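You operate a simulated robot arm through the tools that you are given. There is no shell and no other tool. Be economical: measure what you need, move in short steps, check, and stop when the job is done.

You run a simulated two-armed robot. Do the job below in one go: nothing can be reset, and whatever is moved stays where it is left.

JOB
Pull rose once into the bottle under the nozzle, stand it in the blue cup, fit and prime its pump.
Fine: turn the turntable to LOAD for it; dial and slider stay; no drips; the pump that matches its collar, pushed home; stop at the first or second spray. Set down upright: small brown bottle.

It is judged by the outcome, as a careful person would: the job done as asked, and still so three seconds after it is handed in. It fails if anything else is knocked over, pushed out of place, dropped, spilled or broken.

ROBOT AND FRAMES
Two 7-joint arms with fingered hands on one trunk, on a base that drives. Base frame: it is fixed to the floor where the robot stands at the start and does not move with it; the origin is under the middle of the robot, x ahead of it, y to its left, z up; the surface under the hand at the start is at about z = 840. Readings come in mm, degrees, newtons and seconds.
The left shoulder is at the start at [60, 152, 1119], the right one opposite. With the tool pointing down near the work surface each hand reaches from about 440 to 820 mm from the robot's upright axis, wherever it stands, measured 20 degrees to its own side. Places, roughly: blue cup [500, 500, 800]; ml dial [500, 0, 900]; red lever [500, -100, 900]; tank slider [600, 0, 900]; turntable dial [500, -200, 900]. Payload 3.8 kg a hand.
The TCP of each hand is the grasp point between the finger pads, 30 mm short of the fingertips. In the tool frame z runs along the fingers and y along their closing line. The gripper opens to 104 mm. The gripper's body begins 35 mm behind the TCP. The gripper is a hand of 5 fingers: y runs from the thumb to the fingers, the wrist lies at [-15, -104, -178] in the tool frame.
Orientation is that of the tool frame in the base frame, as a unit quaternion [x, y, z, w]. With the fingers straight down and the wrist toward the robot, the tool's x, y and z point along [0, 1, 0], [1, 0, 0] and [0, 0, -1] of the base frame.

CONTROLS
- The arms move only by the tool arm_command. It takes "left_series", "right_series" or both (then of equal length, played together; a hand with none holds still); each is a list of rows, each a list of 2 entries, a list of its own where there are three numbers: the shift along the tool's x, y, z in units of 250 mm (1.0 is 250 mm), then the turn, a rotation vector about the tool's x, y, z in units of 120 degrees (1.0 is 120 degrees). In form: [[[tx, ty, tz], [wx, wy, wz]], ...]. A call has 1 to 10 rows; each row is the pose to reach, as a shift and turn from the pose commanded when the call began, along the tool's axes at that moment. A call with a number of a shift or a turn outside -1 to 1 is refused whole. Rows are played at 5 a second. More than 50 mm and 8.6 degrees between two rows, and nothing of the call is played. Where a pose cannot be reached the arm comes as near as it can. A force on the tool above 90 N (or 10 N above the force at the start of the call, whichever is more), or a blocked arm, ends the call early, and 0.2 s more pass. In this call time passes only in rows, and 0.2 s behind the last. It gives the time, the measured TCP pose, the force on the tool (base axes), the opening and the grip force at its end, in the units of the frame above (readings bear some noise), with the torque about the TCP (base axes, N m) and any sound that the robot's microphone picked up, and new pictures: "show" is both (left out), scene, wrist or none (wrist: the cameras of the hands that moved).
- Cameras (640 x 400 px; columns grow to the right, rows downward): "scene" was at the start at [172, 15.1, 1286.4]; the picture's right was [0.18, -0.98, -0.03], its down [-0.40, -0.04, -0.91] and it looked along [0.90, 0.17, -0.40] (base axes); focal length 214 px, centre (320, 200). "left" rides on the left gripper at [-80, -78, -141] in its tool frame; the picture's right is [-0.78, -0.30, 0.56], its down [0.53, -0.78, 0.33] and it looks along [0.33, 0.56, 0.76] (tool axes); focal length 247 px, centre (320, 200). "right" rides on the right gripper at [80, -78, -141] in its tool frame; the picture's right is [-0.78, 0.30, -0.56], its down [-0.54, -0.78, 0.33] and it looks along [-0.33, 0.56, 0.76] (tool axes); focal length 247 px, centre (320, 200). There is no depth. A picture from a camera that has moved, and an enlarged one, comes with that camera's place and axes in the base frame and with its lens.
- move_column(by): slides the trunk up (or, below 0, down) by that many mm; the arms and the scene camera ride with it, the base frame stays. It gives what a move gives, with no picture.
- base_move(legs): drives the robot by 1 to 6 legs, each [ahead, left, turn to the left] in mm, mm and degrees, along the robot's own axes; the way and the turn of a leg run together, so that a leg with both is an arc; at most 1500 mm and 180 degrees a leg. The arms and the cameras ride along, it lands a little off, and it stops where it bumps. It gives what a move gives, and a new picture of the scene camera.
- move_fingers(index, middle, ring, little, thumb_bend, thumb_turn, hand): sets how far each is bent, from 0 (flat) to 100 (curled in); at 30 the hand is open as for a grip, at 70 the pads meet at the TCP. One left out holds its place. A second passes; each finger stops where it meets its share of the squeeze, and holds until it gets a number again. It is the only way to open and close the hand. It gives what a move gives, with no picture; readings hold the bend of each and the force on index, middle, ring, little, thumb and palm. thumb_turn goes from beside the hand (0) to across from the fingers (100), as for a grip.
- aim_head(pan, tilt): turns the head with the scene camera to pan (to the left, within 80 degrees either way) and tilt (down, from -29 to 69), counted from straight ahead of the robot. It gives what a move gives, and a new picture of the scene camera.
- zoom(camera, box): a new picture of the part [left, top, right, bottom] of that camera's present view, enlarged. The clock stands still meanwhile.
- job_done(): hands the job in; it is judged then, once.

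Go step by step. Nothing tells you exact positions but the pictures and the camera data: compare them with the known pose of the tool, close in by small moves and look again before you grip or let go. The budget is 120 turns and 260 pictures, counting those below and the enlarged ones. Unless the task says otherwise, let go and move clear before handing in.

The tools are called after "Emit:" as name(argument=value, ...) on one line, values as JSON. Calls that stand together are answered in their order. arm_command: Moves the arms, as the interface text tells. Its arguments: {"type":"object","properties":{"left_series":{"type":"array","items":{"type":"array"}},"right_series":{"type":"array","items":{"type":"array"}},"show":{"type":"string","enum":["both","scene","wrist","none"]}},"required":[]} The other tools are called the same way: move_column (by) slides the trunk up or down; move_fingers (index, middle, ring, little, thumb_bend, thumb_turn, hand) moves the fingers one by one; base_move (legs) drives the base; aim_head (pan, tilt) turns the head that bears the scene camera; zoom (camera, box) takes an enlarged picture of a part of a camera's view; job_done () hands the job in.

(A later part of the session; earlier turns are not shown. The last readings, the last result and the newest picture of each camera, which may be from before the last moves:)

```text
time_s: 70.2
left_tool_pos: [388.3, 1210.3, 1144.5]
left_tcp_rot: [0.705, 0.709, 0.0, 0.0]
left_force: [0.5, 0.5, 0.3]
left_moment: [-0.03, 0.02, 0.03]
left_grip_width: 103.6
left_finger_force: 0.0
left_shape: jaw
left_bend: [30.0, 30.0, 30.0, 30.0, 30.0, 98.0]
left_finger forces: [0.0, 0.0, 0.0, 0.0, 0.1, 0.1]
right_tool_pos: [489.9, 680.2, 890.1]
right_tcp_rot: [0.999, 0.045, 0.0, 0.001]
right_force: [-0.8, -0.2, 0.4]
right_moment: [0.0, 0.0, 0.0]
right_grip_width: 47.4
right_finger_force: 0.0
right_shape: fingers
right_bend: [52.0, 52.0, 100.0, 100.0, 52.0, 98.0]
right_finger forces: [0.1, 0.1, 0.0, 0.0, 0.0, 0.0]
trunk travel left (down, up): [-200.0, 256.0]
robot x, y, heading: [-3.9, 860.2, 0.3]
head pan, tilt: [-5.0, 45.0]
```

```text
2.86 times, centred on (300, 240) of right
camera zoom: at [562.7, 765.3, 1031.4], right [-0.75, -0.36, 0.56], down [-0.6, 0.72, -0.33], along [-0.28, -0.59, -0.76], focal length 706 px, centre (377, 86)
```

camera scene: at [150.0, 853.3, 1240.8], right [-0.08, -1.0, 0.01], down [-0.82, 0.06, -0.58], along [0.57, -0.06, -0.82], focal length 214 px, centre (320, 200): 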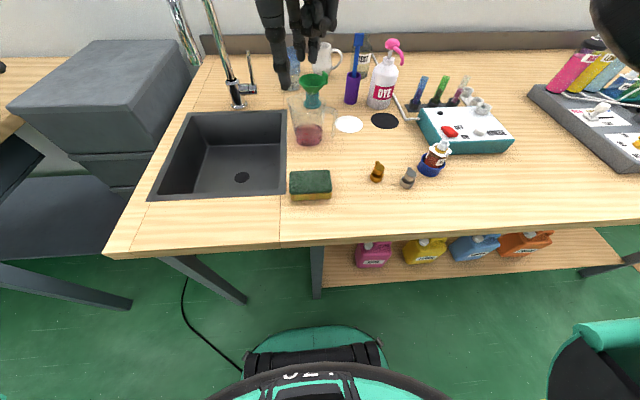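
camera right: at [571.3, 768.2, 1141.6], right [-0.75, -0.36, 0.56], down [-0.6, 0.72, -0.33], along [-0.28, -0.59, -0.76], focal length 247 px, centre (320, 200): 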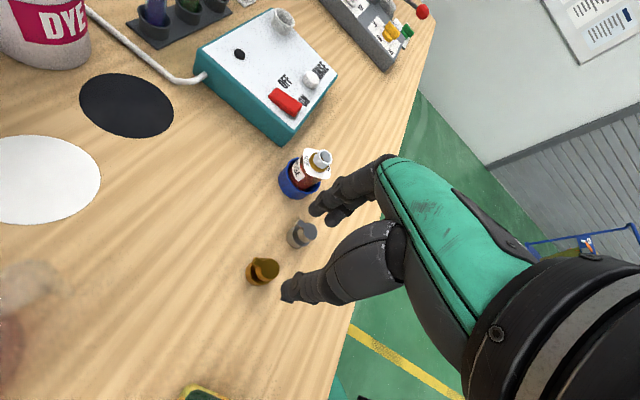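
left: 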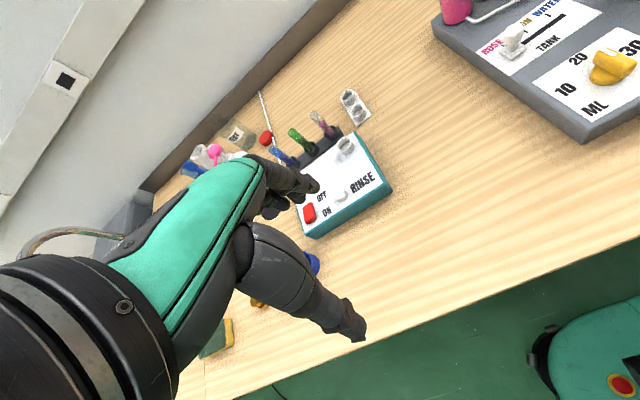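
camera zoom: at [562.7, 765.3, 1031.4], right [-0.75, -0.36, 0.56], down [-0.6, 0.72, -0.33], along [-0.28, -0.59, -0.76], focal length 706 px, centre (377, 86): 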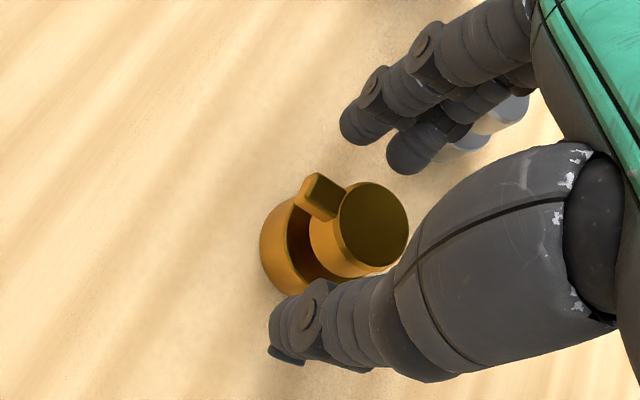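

Alignment good. Descend the last 15 mm and close gently.

Emit:
arm_command(right_series=[[[0, 0, 0.03], [0, 0, 0]], [[0, 0, 0.06], [0, 0, 0]]], show="none")

Emit:
move_fingers(hand="right", index=64, middle=64, thumb_bend=64)

Emit:
zoom(camera="scene", box=[345, 120, 435, 200])

Emit:
zoom(camera="right", box=[220, 170, 380, 310])

```text
time_s: 70.8
left_tool_pos: [389.3, 1209.4, 1145.0]
left_tcp_rot: [0.705, 0.709, 0.0, 0.0]
left_force: [0.7, 0.3, -0.1]
left_moment: [0.0, 0.02, -0.03]
left_grip_width: 103.5
left_finger_force: 0.1
left_shape: jaw
left_bend: [30.0, 30.0, 30.0, 30.0, 30.0, 98.0]
left_finger forces: [0.1, 0.0, 0.1, 0.0, 0.0, 0.1]
right_tool_pos: [488.6, 679.4, 874.9]
right_tcp_rot: [0.999, 0.045, 0.0, 0.001]
right_force: [-0.2, -0.7, 0.0]
right_moment: [0.03, 0.0, 0.01]
right_grip_width: 47.3
right_finger_force: 0.1
right_shape: fingers
right_bend: [52.0, 52.0, 100.0, 100.0, 52.0, 98.0]
right_finger forces: [0.0, 0.1, 0.1, 0.0, 0.0, 0.0]
trunk travel left (down, up): [-200.0, 256.0]
robot x, y, heading: [-0.9, 857.5, 0.4]
head pan, tilt: [-5.0, 45.0]
```

```text
time_s: 71.8
left_tool_pos: [387.4, 1210.4, 1144.0]
left_tcp_rot: [0.705, 0.71, 0.0, 0.0]
left_force: [0.7, -0.9, 0.0]
left_moment: [0.01, 0.01, 0.0]
left_grip_width: 103.9
left_finger_force: 0.1
left_shape: jaw
left_bend: [30.0, 30.0, 30.0, 30.0, 30.0, 98.0]
left_finger forces: [0.0, 0.0, 0.0, 0.0, 0.1, 0.0]
right_tool_pos: [489.9, 678.6, 875.5]
right_tcp_rot: [0.999, 0.045, -0.001, 0.001]
right_force: [0.4, 0.1, -0.1]
right_moment: [0.01, 0.01, 0.01]
right_grip_width: 24.7
right_finger_force: 3.4
right_shape: fingers
right_bend: [61.0, 62.0, 100.0, 100.0, 60.0, 97.0]
right_finger forces: [1.9, 1.4, 0.0, 0.0, 3.4, 0.1]
trunk travel left (down, up): [-200.0, 256.0]
robot x, y, heading: [-4.2, 860.7, 0.3]
head pan, tilt: [-5.0, 45.0]
```

```text
5.00 times, centred on (390, 160) of scene
camera zoom: at [150.1, 853.7, 1240.8], right [-0.08, -1.0, 0.02], down [-0.82, 0.06, -0.58], along [0.57, -0.06, -0.82], focal length 1072 px, centre (-30, 400)
```

zoom: 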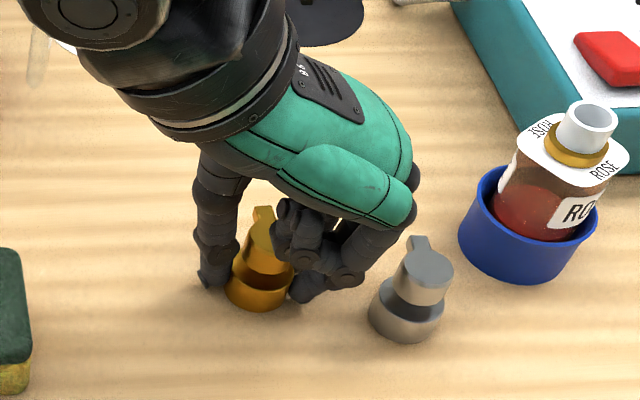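

```text
2.86 times, centred on (300, 240) of right
camera zoom: at [562.4, 765.3, 1016.5], right [-0.75, -0.36, 0.56], down [-0.6, 0.72, -0.33], along [-0.28, -0.59, -0.76], focal length 706 px, centre (377, 86)
```

zoom: 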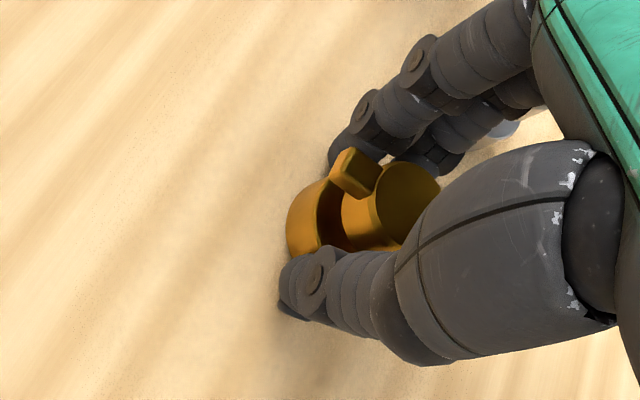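

Gripped at the collar. Tighten and lift.

Emit:
move_fingers(hand="right", index=70, middle=70, thumb_bend=70)

Emit:
arm_command(right_series=[[[0, 0, -0.04], [0, 0, 0]], [[0, 0, -0.1], [0, 0, 0]], [[0, 0, -0.2], [0, 0, 0]], [[0, 0, -0.32], [0, 0, 0]], [[0, 0, -0.46], [0, 0, 0]]], show="none")

Emit:
zoom(camera="scene", box=[340, 60, 450, 190])

Emit:
zoom(camera="right", box=[220, 130, 420, 310])

```text
time_s: 72.8
left_tool_pos: [387.6, 1211.4, 1145.0]
left_tcp_rot: [0.705, 0.709, 0.0, -0.001]
left_force: [-0.1, -0.8, -0.2]
left_moment: [0.01, -0.03, 0.01]
left_grip_width: 103.8
left_finger_force: 0.0
left_shape: jaw
left_bend: [30.0, 30.0, 30.0, 30.0, 30.0, 98.0]
left_finger forces: [0.1, 0.1, 0.0, 0.1, 0.1, 0.0]
right_tool_pos: [489.3, 679.8, 875.8]
right_tcp_rot: [0.999, 0.045, 0.0, 0.0]
right_force: [-0.6, 0.4, -1.1]
right_moment: [0.02, 0.01, -0.01]
right_grip_width: 22.9
right_finger_force: 8.8
right_shape: fingers
right_bend: [63.0, 66.0, 100.0, 100.0, 61.0, 96.0]
right_finger forces: [4.4, 4.4, 0.0, 0.0, 8.7, 0.0]
trunk travel left (down, up): [-200.0, 256.0]
robot x, y, heading: [-5.5, 859.8, 0.1]
head pan, tilt: [-5.0, 45.0]
```

```text
time_s: 74.0
left_tool_pos: [387.0, 1209.7, 1145.5]
left_tcp_rot: [0.705, 0.709, 0.0, -0.001]
left_force: [0.1, -1.1, -1.0]
left_moment: [0.03, -0.01, 0.03]
left_grip_width: 103.7
left_finger_force: 0.0
left_shape: jaw
left_bend: [30.0, 30.0, 30.0, 30.0, 30.0, 98.0]
left_finger forces: [0.1, 0.0, 0.1, 0.1, 0.0, 0.0]
right_tool_pos: [490.0, 682.4, 990.3]
right_tcp_rot: [0.999, 0.045, -0.001, 0.001]
right_force: [0.2, 0.5, -0.3]
right_moment: [-0.01, 0.02, -0.06]
right_grip_width: 23.0
right_finger_force: 8.6
right_shape: fingers
right_bend: [63.0, 66.0, 100.0, 100.0, 61.0, 96.0]
right_finger forces: [4.2, 4.2, 0.1, 0.1, 8.6, 0.1]
trunk travel left (down, up): [-200.0, 256.0]
robot x, y, heading: [-5.8, 861.6, 0.5]
head pan, tilt: [-5.0, 45.0]
```

```text
3.08 times, centred on (395, 125) of scene
camera zoom: at [149.4, 854.1, 1240.9], right [-0.08, -1.0, 0.02], down [-0.82, 0.06, -0.58], along [0.57, -0.06, -0.82], focal length 660 px, centre (89, 431)
```

zoom: 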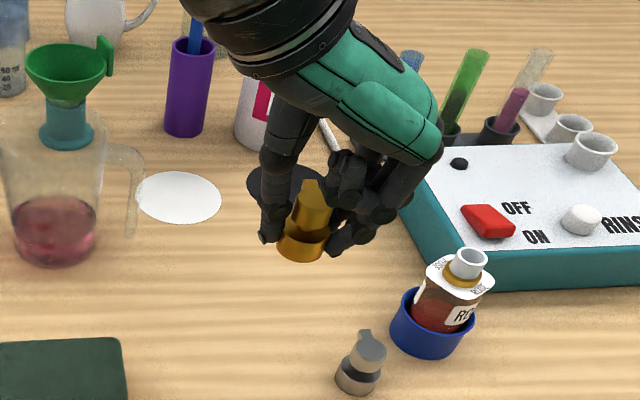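

```text
2.22 times, centred on (320, 220) of right
camera zoom: at [561.8, 767.1, 1132.2], right [-0.75, -0.36, 0.56], down [-0.6, 0.72, -0.33], along [-0.28, -0.59, -0.76], focal length 549 px, centre (320, 156)
```

zoom: 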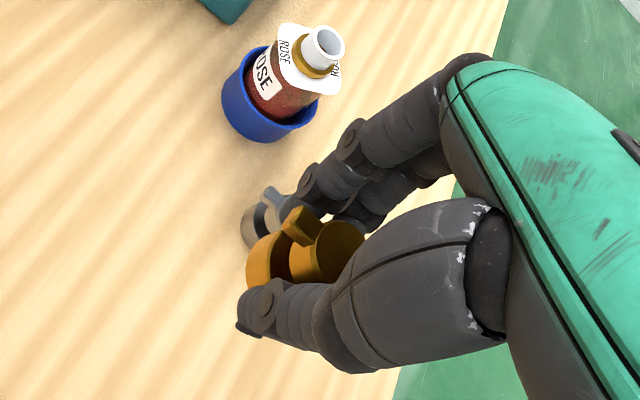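

Pump held upright. Next, carry it above the bottle neck (≈[510,539]).

Emit:
arm_command(right_series=[[[0.006, 0.09, 0], [0, 0, 0]], [[0.012, 0.19, 0], [0, 0, 0]], [[0.02, 0.29, 0], [0, 0, 0]], [[0.028, 0.39, 0], [0, 0, 0]], [[0.034, 0.49, 0], [0, 0, 0]], [[0.039, 0.578, 0.0], [0, 0, 0]]], show="none")

Emit:
aim_head(pan=-30, tilt=25)

Emit:
zoom(camera="scene", box=[280, 110, 400, 230])

Emit:
zoom(camera="right", box=[200, 130, 400, 310])

```text
time_s: 75.3
left_tool_pos: [388.3, 1209.3, 1146.6]
left_tcp_rot: [0.705, 0.709, 0.0, 0.0]
left_force: [0.2, -1.0, 0.6]
left_moment: [0.0, -0.01, -0.01]
left_grip_width: 103.5
left_finger_force: 0.1
left_shape: jaw
left_bend: [30.0, 30.0, 30.0, 30.0, 30.0, 98.0]
left_finger forces: [0.0, 0.1, 0.0, 0.0, 0.0, 0.1]
right_tool_pos: [512.2, 537.0, 990.9]
right_tcp_rot: [0.999, 0.045, 0.0, 0.0]
right_force: [0.4, -0.7, 0.8]
right_moment: [-0.02, -0.01, 0.01]
right_grip_width: 22.8
right_finger_force: 8.5
right_shape: fingers
right_bend: [63.0, 66.0, 100.0, 100.0, 61.0, 96.0]
right_finger forces: [4.2, 4.4, 0.0, 0.0, 8.7, 0.0]
trunk travel left (down, up): [-200.0, 256.0]
robot x, y, heading: [-4.8, 864.2, 0.4]
head pan, tilt: [-5.0, 45.0]
```

```text
time_s: 76.2
left_tool_pos: [388.2, 1210.4, 1145.2]
left_tcp_rot: [0.705, 0.709, -0.001, -0.001]
left_force: [0.0, 0.4, 0.1]
left_moment: [0.0, 0.01, -0.01]
left_grip_width: 103.8
left_finger_force: 0.0
left_shape: jaw
left_bend: [30.0, 30.0, 30.0, 30.0, 30.0, 98.0]
left_finger forces: [0.0, 0.0, 0.1, 0.0, 0.0, 0.0]
right_tool_pos: [512.8, 536.9, 991.1]
right_tcp_rot: [0.999, 0.045, 0.0, 0.001]
right_force: [0.3, -0.3, -0.8]
right_moment: [0.0, 0.02, 0.0]
right_grip_width: 22.8
right_finger_force: 8.8
right_shape: fingers
right_bend: [63.0, 66.0, 100.0, 100.0, 61.0, 96.0]
right_finger forces: [4.3, 4.3, 0.0, 0.1, 8.7, 0.0]
trunk travel left (down, up): [-200.0, 256.0]
robot x, y, heading: [-6.3, 862.6, 0.2]
head pan, tilt: [-30.0, 25.0]
camera scene: at [154.4, 814.8, 1271.0], right [-0.49, -0.87, 0.09], down [-0.52, 0.21, -0.83], along [0.7, -0.45, -0.55], focal length 214 px, centre (320, 200)
```

scene: 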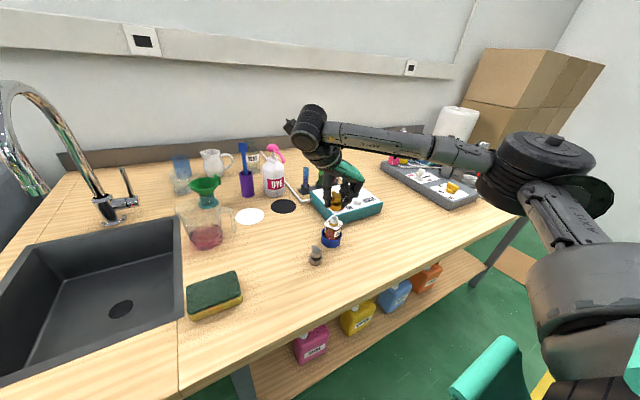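

```text
3.33 times, centred on (340, 170) of scene
camera zoom: at [154.4, 814.8, 1271.0], right [-0.49, -0.87, 0.09], down [-0.52, 0.21, -0.83], along [0.7, -0.45, -0.55], focal length 715 px, centre (253, 300)
```

zoom: 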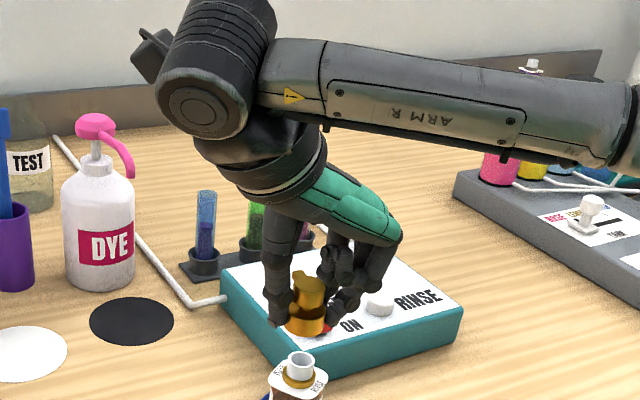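

```text
2.22 times, centred on (300, 220) of right
camera zoom: at [585.4, 623.6, 1132.2], right [-0.75, -0.36, 0.56], down [-0.6, 0.72, -0.33], along [-0.28, -0.59, -0.76], focal length 549 px, centre (364, 156)
```

zoom: 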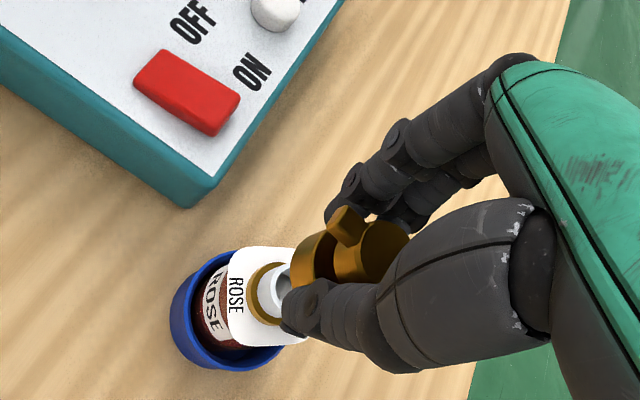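

Nearly concentric. I lower to just above the neck and re-check.

Emit:
arm_command(right_series=[[[0, -0.005, 0.04], [0, 0, 0]], [[0, -0.005, 0.08], [0, 0, 0]], [[0, -0.005, 0.112], [0, 0, 0]]], show="none")

Emit:
zoom(camera="scene", box=[310, 180, 360, 250])

Emit:
zoom(camera="right", box=[240, 180, 340, 280])

```text
time_s: 77.0
left_tool_pos: [388.7, 1211.2, 1144.2]
left_tcp_rot: [0.705, 0.709, 0.0, 0.001]
left_force: [0.2, 0.7, 0.0]
left_moment: [-0.02, 0.01, 0.05]
left_grip_width: 103.7
left_finger_force: 0.1
left_shape: jaw
left_bend: [30.0, 30.0, 30.0, 30.0, 30.0, 98.0]
left_finger forces: [0.1, 0.1, 0.0, 0.0, 0.0, 0.0]
right_tool_pos: [512.5, 539.1, 963.4]
right_tcp_rot: [0.999, 0.045, 0.0, 0.001]
right_force: [-0.1, -0.1, -0.9]
right_moment: [0.02, 0.01, -0.02]
right_grip_width: 22.8
right_finger_force: 8.8
right_shape: fingers
right_bend: [63.0, 66.0, 100.0, 100.0, 61.0, 96.0]
right_finger forces: [4.1, 4.3, 0.0, 0.0, 8.6, 0.0]
trunk travel left (down, up): [-200.0, 256.0]
robot x, y, heading: [-2.4, 861.4, 0.7]
head pan, tilt: [-30.0, 25.0]
```

```text
5.71 times, centred on (335, 215) of scene
camera zoom: at [154.5, 814.6, 1271.1], right [-0.49, -0.87, 0.09], down [-0.52, 0.21, -0.83], along [0.7, -0.45, -0.55], focal length 1226 px, centre (234, 114)
```

zoom: 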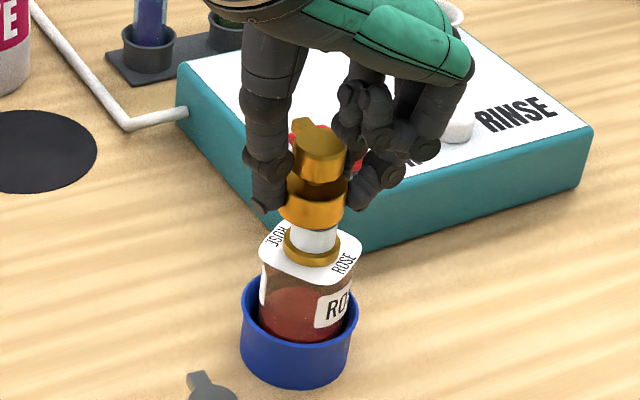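

```text
4.00 times, centred on (290, 230) of right
camera zoom: at [585.0, 624.3, 1104.2], right [-0.75, -0.36, 0.56], down [-0.6, 0.72, -0.33], along [-0.28, -0.59, -0.76], focal length 988 px, centre (440, 80)
```

zoom: 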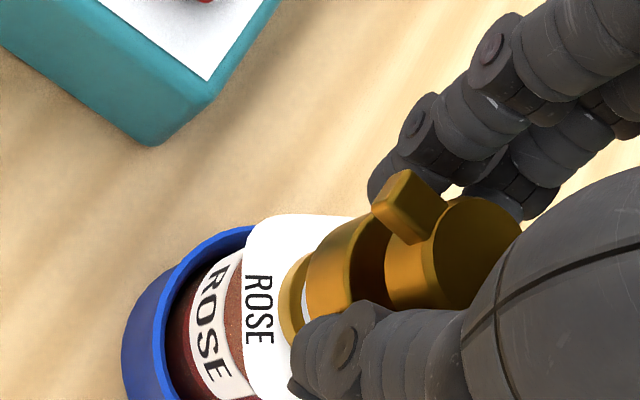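

Pump and neck are aligned in both views. I lower it onto the neck slowly.

Emit:
arm_command(right_series=[[[-0.003, -0.002, 0.015], [0, 0, 0]], [[-0.003, -0.002, 0.03], [0, 0, 0]], [[-0.003, -0.002, 0.045], [0, 0, 0]]], show="none")

Emit:
zoom(camera="scene", box=[310, 180, 360, 250])

Emit:
zoom(camera="right", box=[240, 180, 340, 280])

```text
time_s: 77.8
left_tool_pos: [387.0, 1210.3, 1145.6]
left_tcp_rot: [0.705, 0.709, 0.0, 0.0]
left_force: [0.0, 0.0, 0.5]
left_moment: [0.0, 0.0, -0.01]
left_grip_width: 103.8
left_finger_force: 0.1
left_shape: jaw
left_bend: [30.0, 30.0, 30.0, 30.0, 30.0, 98.0]
left_finger forces: [0.1, 0.0, 0.0, 0.0, 0.0, 0.0]
right_tool_pos: [510.7, 539.3, 955.1]
right_tcp_rot: [0.999, 0.044, 0.002, 0.002]
right_force: [1.8, -2.0, 16.0]
right_moment: [-0.18, -0.03, 0.06]
right_grip_width: 22.6
right_finger_force: 11.8
right_shape: fingers
right_bend: [64.0, 66.0, 100.0, 100.0, 61.0, 96.0]
right_finger forces: [6.2, 7.2, 0.0, 0.1, 9.9, 0.0]
trunk travel left (down, up): [-200.0, 256.0]
robot x, y, heading: [-3.6, 862.1, 0.1]
head pan, tilt: [-30.0, 25.0]
```

```text
5.71 times, centred on (335, 215) of scene
camera zoom: at [152.7, 815.4, 1271.7], right [-0.49, -0.87, 0.09], down [-0.52, 0.21, -0.83], along [0.7, -0.45, -0.55], focal length 1226 px, centre (234, 114)
```

zoom: 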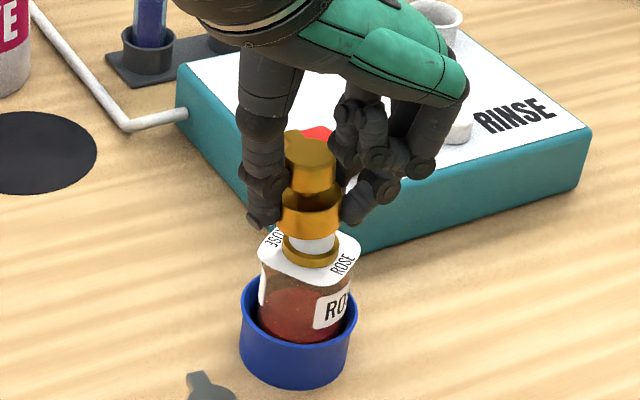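

```text
4.00 times, centred on (290, 230) of right
camera zoom: at [583.3, 625.0, 1096.5], right [-0.75, -0.36, 0.55], down [-0.6, 0.72, -0.34], along [-0.28, -0.59, -0.76], focal length 988 px, centre (440, 80)
```

zoom: 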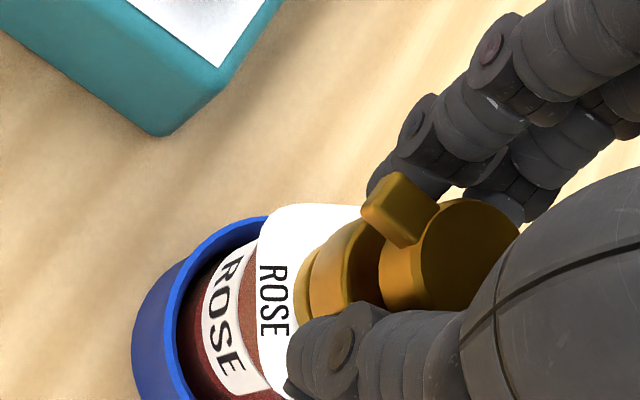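

It touches the neck rim at 16 N without sliding on yet. I zoom in closely to see the offset.

Emit:
zoom(camera="scene", box=[325, 202, 345, 228])

Emit:
zoom(camera="right", box=[300, 215, 340, 275])

```text
15.38 times, centred on (335, 215) of scene
camera zoom: at [152.7, 815.4, 1271.7], right [-0.49, -0.87, 0.09], down [-0.52, 0.21, -0.83], along [0.7, -0.45, -0.55], focal length 3300 px, centre (89, -31)
```

zoom: 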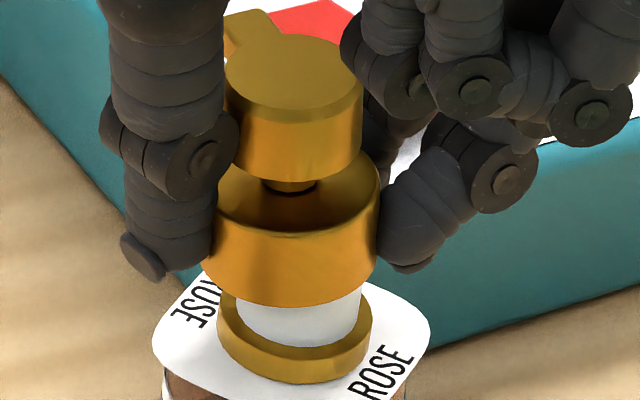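

```text
6.67 times, centred on (320, 245) of right
camera zoom: at [583.3, 625.0, 1096.5], right [-0.75, -0.36, 0.55], down [-0.6, 0.72, -0.34], along [-0.28, -0.59, -0.76], focal length 1646 px, centre (320, -100)
```

zoom: 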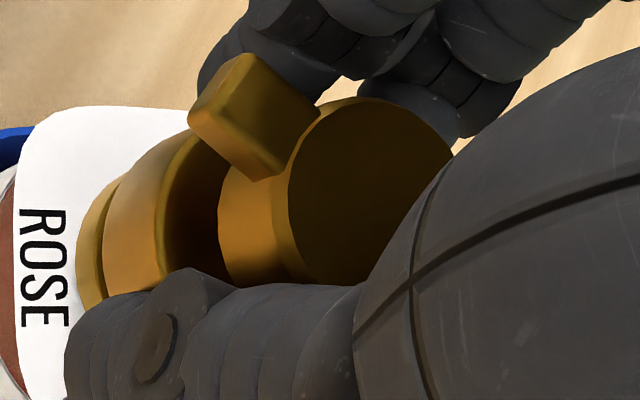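

The pump seems tilted a few degrees in the fingers and ~2 mm off toward +y. I lift off 8 mm and look at it free.

Emit:
arm_command(right_series=[[[0, 0, -0.03], [0, 0, 0]], [[0, 0, -0.055], [0, 0, 0]]], show="none")

Emit:
zoom(camera="scene", box=[322, 195, 350, 235])

Emit:
zoom(camera="right", box=[270, 210, 350, 280])

```text
time_s: 78.4
left_tool_pos: [386.8, 1210.8, 1143.6]
left_tcp_rot: [0.705, 0.709, 0.0, 0.0]
left_force: [-0.1, -0.8, 0.6]
left_moment: [-0.03, -0.02, 0.01]
left_grip_width: 103.7
left_finger_force: 0.0
left_shape: jaw
left_bend: [30.0, 30.0, 30.0, 30.0, 30.0, 98.0]
left_finger forces: [0.0, 0.0, 0.1, 0.0, 0.0, 0.1]
right_tool_pos: [510.5, 538.3, 965.7]
right_tcp_rot: [0.999, 0.045, -0.002, 0.001]
right_force: [-0.2, -0.7, 0.4]
right_moment: [0.04, -0.02, 0.02]
right_grip_width: 22.8
right_finger_force: 8.7
right_shape: fingers
right_bend: [64.0, 66.0, 100.0, 100.0, 61.0, 96.0]
right_finger forces: [4.4, 4.0, 0.0, 0.0, 8.3, 0.0]
trunk travel left (down, up): [-200.0, 256.0]
robot x, y, heading: [-5.3, 864.1, 0.4]
head pan, tilt: [-30.0, 25.0]
```

```text
10.00 times, centred on (336, 215) of scene
camera zoom: at [154.1, 814.9, 1271.0], right [-0.49, -0.87, 0.09], down [-0.52, 0.21, -0.83], along [0.7, -0.45, -0.55], focal length 2145 px, centre (160, 50)
```

zoom: 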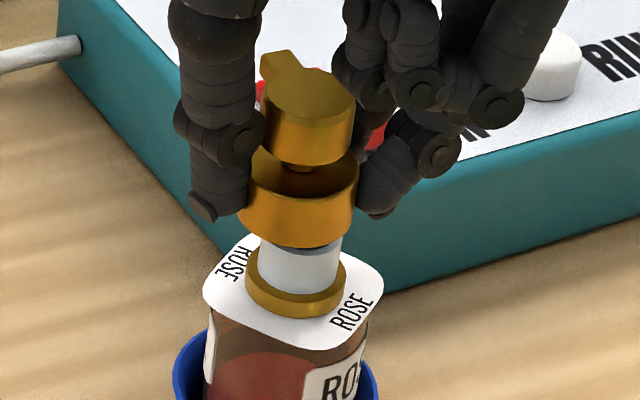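

```text
5.71 times, centred on (310, 245) of right
camera zoom: at [584.0, 624.8, 1105.7], right [-0.74, -0.36, 0.56], down [-0.6, 0.72, -0.33], along [-0.28, -0.59, -0.76], focal length 1411 px, centre (377, -57)
```

zoom: 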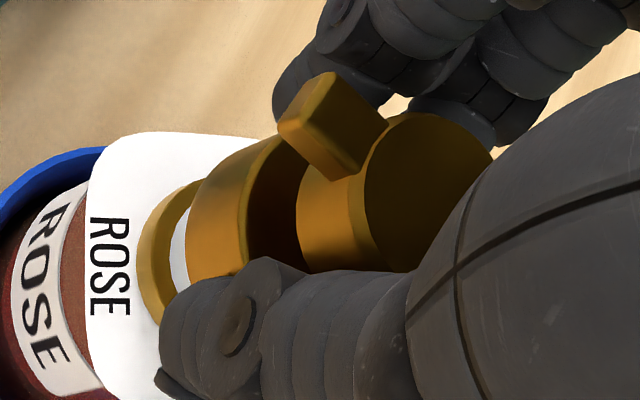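

The pump is ~2 mm off toward +y relative to the neck. I correct that and lower again.

Emit:
arm_command(right_series=[[[-0.0035, 0.008, 0.0], [0, 0, 0]], [[-0.0035, 0.008, 0.02], [0, 0, 0]], [[-0.0035, 0.008, 0.035], [0, 0, 0]], [[-0.0035, 0.008, 0.05], [0, 0, 0]], [[-0.0035, 0.008, 0.065], [0, 0, 0]]], show="none")

Emit:
zoom(camera="scene", box=[322, 195, 350, 235])

```text
time_s: 79.6
left_tool_pos: [389.1, 1209.4, 1143.1]
left_tcp_rot: [0.705, 0.709, 0.0, 0.0]
left_force: [0.1, 0.7, -1.2]
left_moment: [-0.03, 0.03, 0.02]
left_grip_width: 103.7
left_finger_force: 0.1
left_shape: jaw
left_bend: [30.0, 30.0, 30.0, 30.0, 30.0, 98.0]
left_finger forces: [0.1, 0.0, 0.0, 0.0, 0.0, 0.1]
right_tool_pos: [510.5, 536.1, 949.7]
right_tcp_rot: [0.999, 0.045, 0.0, 0.002]
right_force: [-0.1, -0.7, 1.6]
right_moment: [0.03, -0.01, -0.01]
right_grip_width: 22.6
right_finger_force: 8.3
right_shape: fingers
right_bend: [64.0, 66.0, 100.0, 100.0, 61.0, 96.0]
right_finger forces: [4.3, 4.2, 0.1, 0.0, 8.2, 0.0]
trunk travel left (down, up): [-200.0, 256.0]
robot x, y, heading: [-3.1, 860.9, 0.1]
head pan, tilt: [-30.0, 25.0]
```

```text
10.00 times, centred on (336, 215) of scene
camera zoom: at [154.3, 814.7, 1271.1], right [-0.49, -0.87, 0.09], down [-0.52, 0.21, -0.83], along [0.7, -0.45, -0.55], focal length 2145 px, centre (160, 50)
```

zoom: 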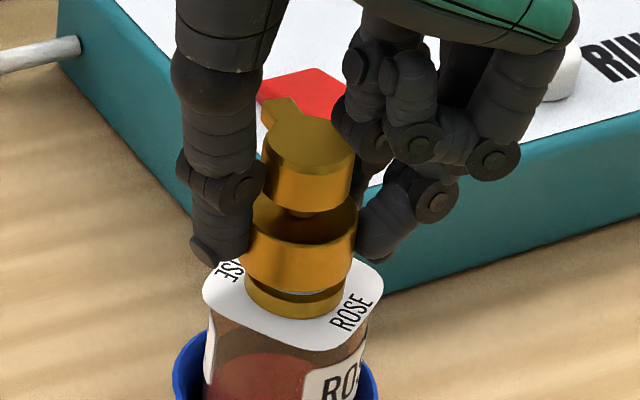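

It slid onto the neck; only a few mm of neck remain. I push it down further.

Emit:
arm_command(right_series=[[[0, 0, 0.012], [0, 0, 0]], [[0, 0, 0.024], [0, 0, 0]], [[0, 0, 0.036], [0, 0, 0]]], show="none")

Emit:
zoom(camera="scene", box=[322, 195, 350, 235])

```text
time_s: 80.4
left_tool_pos: [386.3, 1210.2, 1145.3]
left_tcp_rot: [0.706, 0.709, 0.0, 0.0]
left_force: [0.2, -0.3, 0.1]
left_moment: [0.01, -0.01, 0.02]
left_grip_width: 103.6
left_finger_force: 0.1
left_shape: jaw
left_bend: [30.0, 30.0, 30.0, 30.0, 30.0, 98.0]
left_finger forces: [0.0, 0.0, 0.0, 0.0, 0.0, 0.0]
right_tool_pos: [509.9, 536.4, 943.6]
right_tcp_rot: [0.999, 0.044, 0.002, 0.002]
right_force: [0.2, 0.2, 12.5]
right_moment: [0.02, 0.0, 0.03]
right_grip_width: 22.1
right_finger_force: 10.6
right_shape: fingers
right_bend: [64.0, 66.0, 100.0, 100.0, 62.0, 96.0]
right_finger forces: [5.2, 5.7, 0.0, 0.0, 9.9, 0.1]
trunk travel left (down, up): [-200.0, 256.0]
robot x, y, heading: [-5.6, 862.4, 0.5]
head pan, tilt: [-30.0, 25.0]
```

```text
10.00 times, centred on (336, 215) of scene
camera zoom: at [152.4, 815.7, 1271.6], right [-0.49, -0.87, 0.09], down [-0.52, 0.21, -0.83], along [0.7, -0.45, -0.55], focal length 2145 px, centre (160, 50)
```

zoom: 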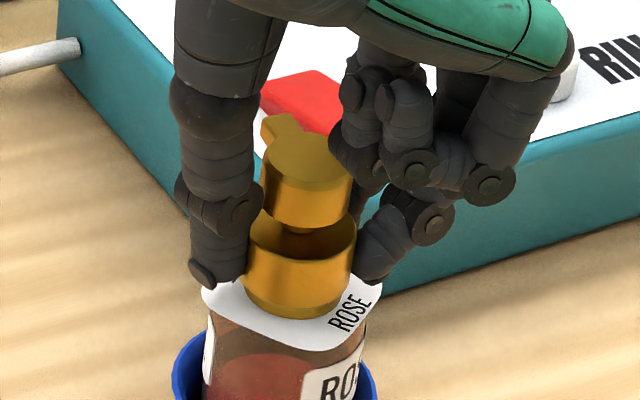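

It looks seated against the collar ring at 12.5 N. One firmer push to make sure it is home.

Emit:
arm_command(right_series=[[[0, 0, 0.012], [0, 0, 0]], [[0, 0, 0.02], [0, 0, 0]]], show="none")

Emit:
zoom(camera="scene", box=[325, 202, 345, 228])

Emit:
zoom(camera="right", box=[270, 200, 350, 270])

```text
time_s: 81.0
left_tool_pos: [385.5, 1211.4, 1144.6]
left_tcp_rot: [0.706, 0.709, 0.0, 0.001]
left_force: [0.2, -0.5, 0.2]
left_moment: [0.02, 0.07, -0.03]
left_grip_width: 103.7
left_finger_force: 0.1
left_shape: jaw
left_bend: [30.0, 30.0, 30.0, 30.0, 30.0, 98.0]
left_finger forces: [0.0, 0.0, 0.0, 0.0, 0.0, 0.1]
right_tool_pos: [509.0, 537.5, 937.8]
right_tcp_rot: [0.999, 0.045, 0.001, 0.001]
right_force: [2.7, -3.9, 22.2]
right_moment: [-0.08, -0.08, 0.02]
right_grip_width: 21.7
right_finger_force: 13.3
right_shape: fingers
right_bend: [64.0, 66.0, 100.0, 100.0, 63.0, 95.0]
right_finger forces: [7.4, 8.7, 0.0, 0.1, 9.7, 0.0]
trunk travel left (down, up): [-200.0, 256.0]
robot x, y, heading: [-2.8, 862.5, 0.6]
head pan, tilt: [-30.0, 25.0]
heard: snap
```

```text
15.38 times, centred on (335, 215) of scene
camera zoom: at [152.9, 815.8, 1271.4], right [-0.49, -0.87, 0.09], down [-0.52, 0.21, -0.83], along [0.7, -0.45, -0.55], focal length 3300 px, centre (89, -31)
```

zoom: 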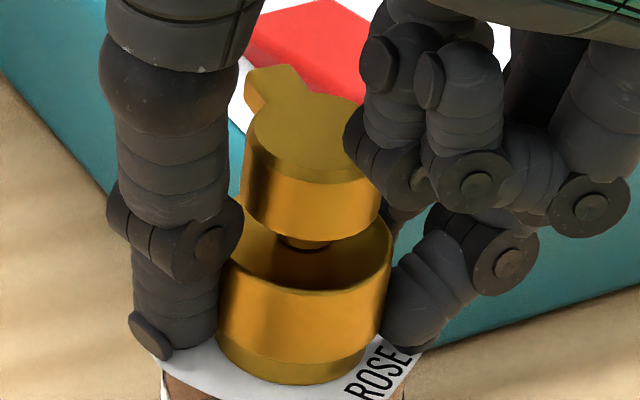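

```text
5.71 times, centred on (310, 235) of right
camera zoom: at [582.2, 623.1, 1078.4], right [-0.75, -0.36, 0.56], down [-0.6, 0.72, -0.34], along [-0.28, -0.59, -0.76], focal length 1411 px, centre (377, 0)
```

zoom: 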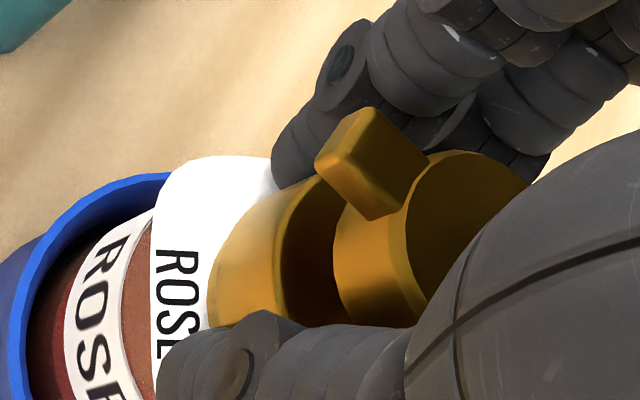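

Heard the snap — the pump is home. I unload and open the fingers gently.

Emit:
arm_command(right_series=[[[0, 0, -0.01], [0, 0, 0]]], show="none")

Emit:
move_fingers(hand="right", index=58, middle=59, thumb_bend=57)

Emit:
move_fingers(hand="right", index=48, middle=48, thumb_bend=47)

Emit:
arm_command(right_series=[[[0, 0, -0.05], [0, 0, 0]], [[0, 0, -0.12], [0, 0, 0]], [[0, 0, -0.22], [0, 0, 0]], [[0, 0, -0.34], [0, 0, 0]]], show="none")

Emit:
zoom(camera="scene", box=[305, 180, 365, 260])

Emit:
zoom(camera="right", box=[200, 180, 360, 300])

```text
time_s: 81.4
left_tool_pos: [387.7, 1210.3, 1143.6]
left_tcp_rot: [0.705, 0.709, 0.0, 0.001]
left_force: [0.5, -0.1, 0.0]
left_moment: [-0.02, 0.0, 0.01]
left_grip_width: 103.5
left_finger_force: 0.0
left_shape: jaw
left_bend: [30.0, 30.0, 30.0, 30.0, 30.0, 98.0]
left_finger forces: [0.1, 0.1, 0.0, 0.0, 0.0, 0.0]
right_tool_pos: [509.8, 537.3, 937.6]
right_tcp_rot: [0.999, 0.046, -0.001, 0.001]
right_force: [3.0, -0.8, 14.0]
right_moment: [0.01, -0.09, 0.01]
right_grip_width: 21.6
right_finger_force: 11.1
right_shape: fingers
right_bend: [64.0, 66.0, 100.0, 100.0, 62.0, 95.0]
right_finger forces: [6.8, 5.9, 0.1, 0.1, 9.7, 0.1]
trunk travel left (down, up): [-200.0, 256.0]
robot x, y, heading: [-2.9, 862.0, 0.5]
head pan, tilt: [-30.0, 25.0]
```

```text
time_s: 82.4
left_tool_pos: [387.8, 1210.2, 1144.1]
left_tcp_rot: [0.706, 0.709, 0.001, 0.0]
left_force: [-1.2, -0.4, -0.2]
left_moment: [-0.01, -0.01, -0.01]
left_grip_width: 103.8
left_finger_force: 0.0
left_shape: jaw
left_bend: [30.0, 30.0, 30.0, 30.0, 30.0, 98.0]
left_finger forces: [0.0, 0.1, 0.0, 0.0, 0.1, 0.1]
right_tool_pos: [510.3, 537.2, 938.2]
right_tcp_rot: [0.999, 0.044, 0.001, 0.001]
right_force: [-0.5, -0.7, 0.0]
right_moment: [0.05, 0.01, -0.02]
right_grip_width: 34.9
right_finger_force: 0.0
right_shape: fingers
right_bend: [57.0, 59.0, 100.0, 100.0, 56.0, 98.0]
right_finger forces: [0.1, 0.0, 0.0, 0.0, 0.1, 0.0]
trunk travel left (down, up): [-200.0, 256.0]
robot x, y, heading: [1.1, 861.3, 0.6]
head pan, tilt: [-30.0, 25.0]
```

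```text
time_s: 83.4
left_tool_pos: [387.9, 1211.2, 1144.6]
left_tcp_rot: [0.705, 0.709, 0.001, 0.0]
left_force: [-0.8, -0.1, 0.1]
left_moment: [0.01, -0.02, 0.03]
left_grip_width: 103.9
left_finger_force: 0.1
left_shape: jaw
left_bend: [30.0, 30.0, 30.0, 30.0, 30.0, 98.0]
left_finger forces: [0.0, 0.1, 0.0, 0.0, 0.1, 0.0]
right_tool_pos: [511.3, 537.3, 938.7]
right_tcp_rot: [0.999, 0.045, 0.0, 0.001]
right_force: [0.4, -0.2, 0.6]
right_moment: [0.03, -0.03, 0.0]
right_grip_width: 58.0
right_finger_force: 0.1
right_shape: fingers
right_bend: [48.0, 48.0, 100.0, 100.0, 47.0, 98.0]
right_finger forces: [0.1, 0.0, 0.0, 0.1, 0.1, 0.0]
trunk travel left (down, up): [-200.0, 256.0]
robot x, y, heading: [-1.6, 860.5, 0.3]
head pan, tilt: [-30.0, 25.0]
```

```text
time_s: 84.4
left_tool_pos: [387.1, 1210.6, 1144.7]
left_tcp_rot: [0.705, 0.709, 0.001, -0.001]
left_force: [-0.1, 0.3, 0.0]
left_moment: [0.01, 0.02, 0.0]
left_grip_width: 103.8
left_finger_force: 0.0
left_shape: jaw
left_bend: [30.0, 30.0, 30.0, 30.0, 30.0, 98.0]
left_finger forces: [0.0, 0.0, 0.0, 0.0, 0.1, 0.0]
right_tool_pos: [510.5, 538.5, 1023.3]
right_tcp_rot: [0.999, 0.045, -0.001, 0.003]
right_force: [-0.2, -0.4, 0.2]
right_moment: [0.02, 0.0, 0.01]
right_grip_width: 58.0
right_finger_force: 0.1
right_shape: fingers
right_bend: [48.0, 48.0, 100.0, 100.0, 47.0, 98.0]
right_finger forces: [0.1, 0.0, 0.0, 0.0, 0.1, 0.0]
trunk travel left (down, up): [-200.0, 256.0]
robot x, y, heading: [-3.6, 862.2, 0.4]
head pan, tilt: [-30.0, 25.0]
```

```text
5.00 times, centred on (335, 220) of scene
camera zoom: at [153.7, 815.3, 1271.3], right [-0.49, -0.87, 0.09], down [-0.52, 0.21, -0.83], along [0.7, -0.45, -0.55], focal length 1072 px, centre (245, 100)
```

zoom: 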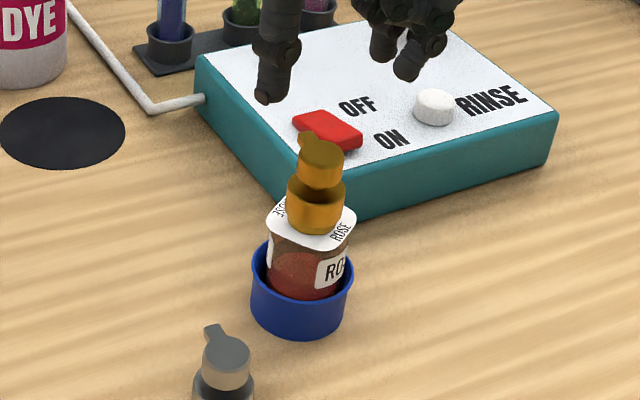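

```text
3.33 times, centred on (280, 240) of right
camera zoom: at [583.0, 623.5, 1164.3], right [-0.75, -0.36, 0.56], down [-0.6, 0.72, -0.33], along [-0.28, -0.59, -0.76], focal length 823 px, centre (453, 67)
```

zoom: 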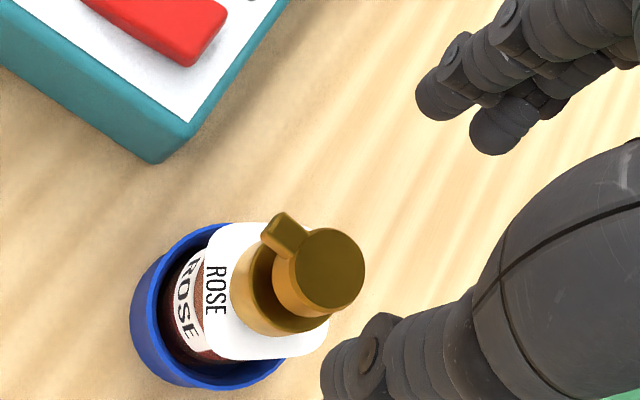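

The pump is seated and upright. I close the fingers and hover over its head for pressing.

Emit:
move_fingers(hand="right", index=70, middle=70, thumb_bend=70)

Emit:
arm_command(right_series=[[[-0.004, 0, 0.06], [0, 0, 0]], [[-0.004, 0, 0.14], [0, 0, 0]]], show="none")

Emit:
zoom(camera="scene", box=[315, 185, 355, 245])

Emit:
zoom(camera="right", box=[240, 180, 360, 280])

```text
time_s: 85.4
left_tool_pos: [387.5, 1210.4, 1144.5]
left_tcp_rot: [0.705, 0.709, 0.0, 0.001]
left_force: [0.7, -0.4, 0.3]
left_moment: [0.01, -0.04, 0.02]
left_grip_width: 103.5
left_finger_force: 0.0
left_shape: jaw
left_bend: [30.0, 30.0, 30.0, 30.0, 30.0, 98.0]
left_finger forces: [0.0, 0.0, 0.1, 0.0, 0.0, 0.0]
right_tool_pos: [511.4, 537.8, 1023.1]
right_tcp_rot: [0.999, 0.045, 0.0, 0.001]
right_force: [-0.1, 0.0, -0.3]
right_moment: [0.01, 0.01, 0.01]
right_grip_width: 1.2
right_finger_force: 0.0
right_shape: fingers
right_bend: [70.0, 70.0, 100.0, 100.0, 70.0, 98.0]
right_finger forces: [0.0, 0.1, 0.0, 0.0, 0.1, 0.0]
trunk travel left (down, up): [-200.0, 256.0]
robot x, y, heading: [-3.2, 862.6, 0.5]
head pan, tilt: [-30.0, 25.0]
```

```text
time_s: 86.0
left_tool_pos: [387.2, 1209.4, 1145.0]
left_tcp_rot: [0.705, 0.71, 0.0, -0.001]
left_force: [0.4, -0.3, -0.4]
left_moment: [-0.01, 0.03, 0.04]
left_grip_width: 103.6
left_finger_force: 0.1
left_shape: jaw
left_bend: [30.0, 30.0, 30.0, 30.0, 30.0, 98.0]
left_finger forces: [0.0, 0.1, 0.1, 0.1, 0.1, 0.1]
right_tool_pos: [510.6, 536.9, 987.9]
right_tcp_rot: [0.999, 0.045, -0.001, 0.001]
right_force: [-0.3, 0.1, 0.8]
right_moment: [0.01, 0.01, 0.01]
right_grip_width: 1.3
right_finger_force: 0.0
right_shape: fingers
right_bend: [70.0, 70.0, 100.0, 100.0, 70.0, 98.0]
right_finger forces: [0.0, 0.1, 0.0, 0.1, 0.1, 0.1]
trunk travel left (down, up): [-200.0, 256.0]
robot x, y, heading: [-1.2, 860.8, 0.1]
head pan, tilt: [-30.0, 25.0]
```

```text
6.67 times, centred on (335, 215) of scene
camera zoom: at [154.7, 814.5, 1271.0], right [-0.49, -0.87, 0.09], down [-0.52, 0.21, -0.83], along [0.7, -0.45, -0.55], focal length 1430 px, centre (220, 100)
```

zoom: 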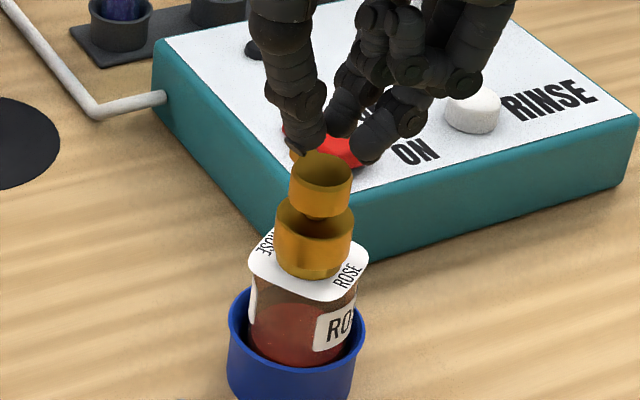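

```text
4.00 times, centred on (300, 230) of right
camera zoom: at [582.6, 622.3, 1129.1], right [-0.75, -0.36, 0.56], down [-0.6, 0.72, -0.33], along [-0.28, -0.59, -0.76], focal length 988 px, centre (400, 80)
```

zoom: 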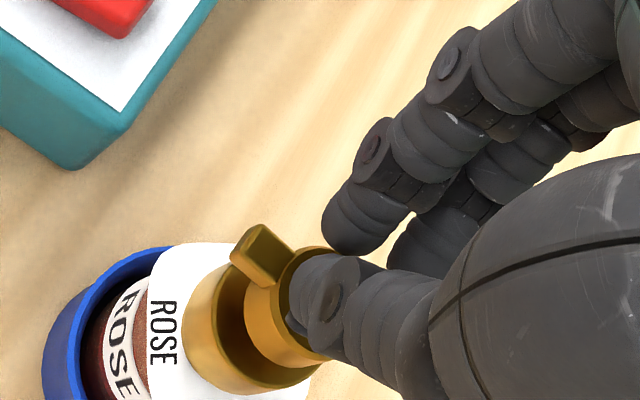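

The thumb alone should press the head. I open index and middle out of the way and centre the thumb tip on the head.

Emit:
move_fingers(hand="right", index=40, middle=40)

Emit:
arm_command(right_series=[[[-0.024, 0.021, 0.0], [0, 0, 0]], [[-0.024, 0.021, 0.02], [0, 0, 0]]], show="none")

Emit:
zoom(camera="scene", box=[315, 185, 355, 245])

Emit:
zoom(camera="right", box=[240, 180, 360, 280])

```text
time_s: 87.0
left_tool_pos: [387.6, 1209.7, 1144.3]
left_tcp_rot: [0.706, 0.709, 0.0, 0.0]
left_force: [0.0, 0.7, 0.6]
left_moment: [0.01, 0.0, -0.02]
left_grip_width: 103.7
left_finger_force: 0.0
left_shape: jaw
left_bend: [30.0, 30.0, 30.0, 30.0, 30.0, 98.0]
left_finger forces: [0.1, 0.1, 0.0, 0.0, 0.0, 0.1]
right_tool_pos: [509.5, 536.7, 988.4]
right_tcp_rot: [0.999, 0.045, 0.0, 0.001]
right_force: [-0.1, 0.3, 0.0]
right_moment: [0.02, 0.0, 0.02]
right_grip_width: 39.9
right_finger_force: 0.0
right_shape: fingers
right_bend: [40.0, 40.0, 100.0, 100.0, 70.0, 98.0]
right_finger forces: [0.0, 0.0, 0.0, 0.0, 0.1, 0.0]
trunk travel left (down, up): [-200.0, 256.0]
robot x, y, heading: [-3.9, 860.7, 0.1]
head pan, tilt: [-30.0, 25.0]
```

```text
time_s: 87.6
left_tool_pos: [387.2, 1210.8, 1145.4]
left_tcp_rot: [0.705, 0.709, 0.0, 0.0]
left_force: [-0.5, -1.1, -0.6]
left_moment: [0.02, -0.02, -0.04]
left_grip_width: 103.9
left_finger_force: 0.0
left_shape: jaw
left_bend: [30.0, 30.0, 30.0, 30.0, 30.0, 98.0]
left_finger forces: [0.0, 0.0, 0.0, 0.0, 0.0, 0.0]
right_tool_pos: [503.6, 529.7, 983.0]
right_tcp_rot: [0.999, 0.046, 0.0, 0.0]
right_force: [-0.8, 0.0, 0.5]
right_moment: [0.0, -0.02, -0.01]
right_grip_width: 39.9
right_finger_force: 0.0
right_shape: fingers
right_bend: [40.0, 40.0, 100.0, 100.0, 70.0, 98.0]
right_finger forces: [0.2, 0.0, 0.0, 0.0, 0.0, 0.0]
trunk travel left (down, up): [-200.0, 256.0]
robot x, y, heading: [-3.9, 862.9, 0.1]
head pan, tilt: [-30.0, 25.0]
```

```text
6.67 times, centred on (335, 215) of scene
camera zoom: at [154.6, 814.8, 1271.1], right [-0.49, -0.87, 0.09], down [-0.52, 0.21, -0.83], along [0.7, -0.45, -0.55], focal length 1430 px, centre (220, 100)
```

zoom: 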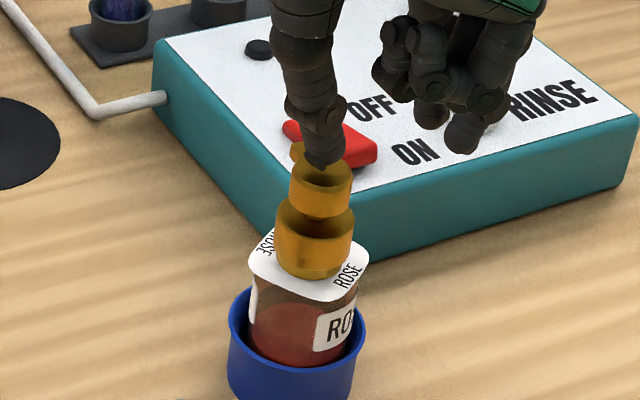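

```text
4.00 times, centred on (300, 230) of right
camera zoom: at [577.0, 616.6, 1124.5], right [-0.75, -0.36, 0.56], down [-0.6, 0.72, -0.33], along [-0.28, -0.59, -0.76], focal length 988 px, centre (400, 80)
```

zoom: 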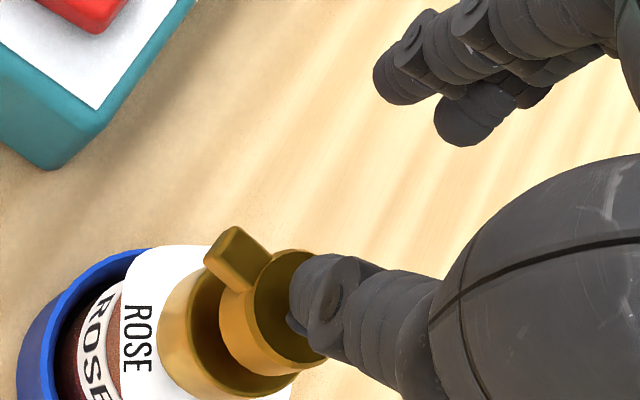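

Thumb is centred over the head. Pressing down in small steps.

Emit:
arm_command(right_series=[[[0, 0, 0.016], [0, 0, 0]], [[0, 0, 0.032], [0, 0, 0]], [[0, 0, 0.048], [0, 0, 0]]], show="none")

Emit:
zoom(camera="scene", box=[315, 185, 355, 245])

```text
time_s: 88.4
left_tool_pos: [385.1, 1211.3, 1145.2]
left_tcp_rot: [0.706, 0.709, 0.001, 0.002]
left_force: [-0.7, 0.3, 0.4]
left_moment: [0.04, -0.01, -0.01]
left_grip_width: 103.8
left_finger_force: 0.1
left_shape: jaw
left_bend: [30.0, 30.0, 30.0, 30.0, 30.0, 98.0]
left_finger forces: [0.0, 0.1, 0.0, 0.0, 0.0, 0.0]
right_tool_pos: [503.4, 532.3, 974.0]
right_tcp_rot: [0.999, 0.046, 0.002, 0.001]
right_force: [0.1, 1.2, 11.0]
right_moment: [0.16, -0.06, 0.01]
right_grip_width: 38.3
right_finger_force: 5.9
right_shape: fingers
right_bend: [40.0, 40.0, 100.0, 100.0, 71.0, 97.0]
right_finger forces: [0.0, 0.1, 0.0, 0.0, 11.6, 0.0]
trunk travel left (down, up): [-200.0, 256.0]
robot x, y, heading: [-3.4, 861.3, 0.5]
head pan, tilt: [-30.0, 25.0]
heard: click
```

```text
6.67 times, centred on (335, 215) of scene
camera zoom: at [152.4, 816.1, 1271.7], right [-0.49, -0.87, 0.09], down [-0.52, 0.21, -0.83], along [0.7, -0.45, -0.55], focal length 1430 px, centre (220, 100)
```

zoom: 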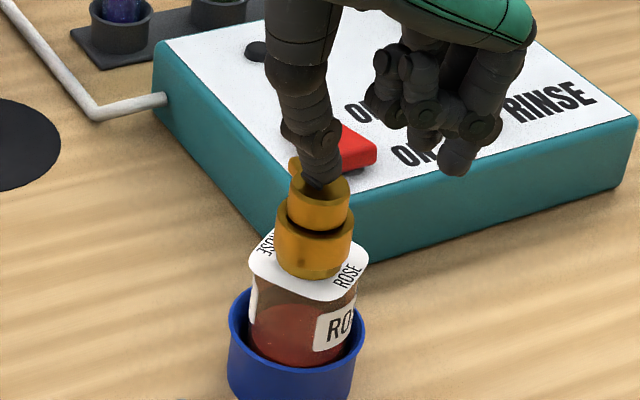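

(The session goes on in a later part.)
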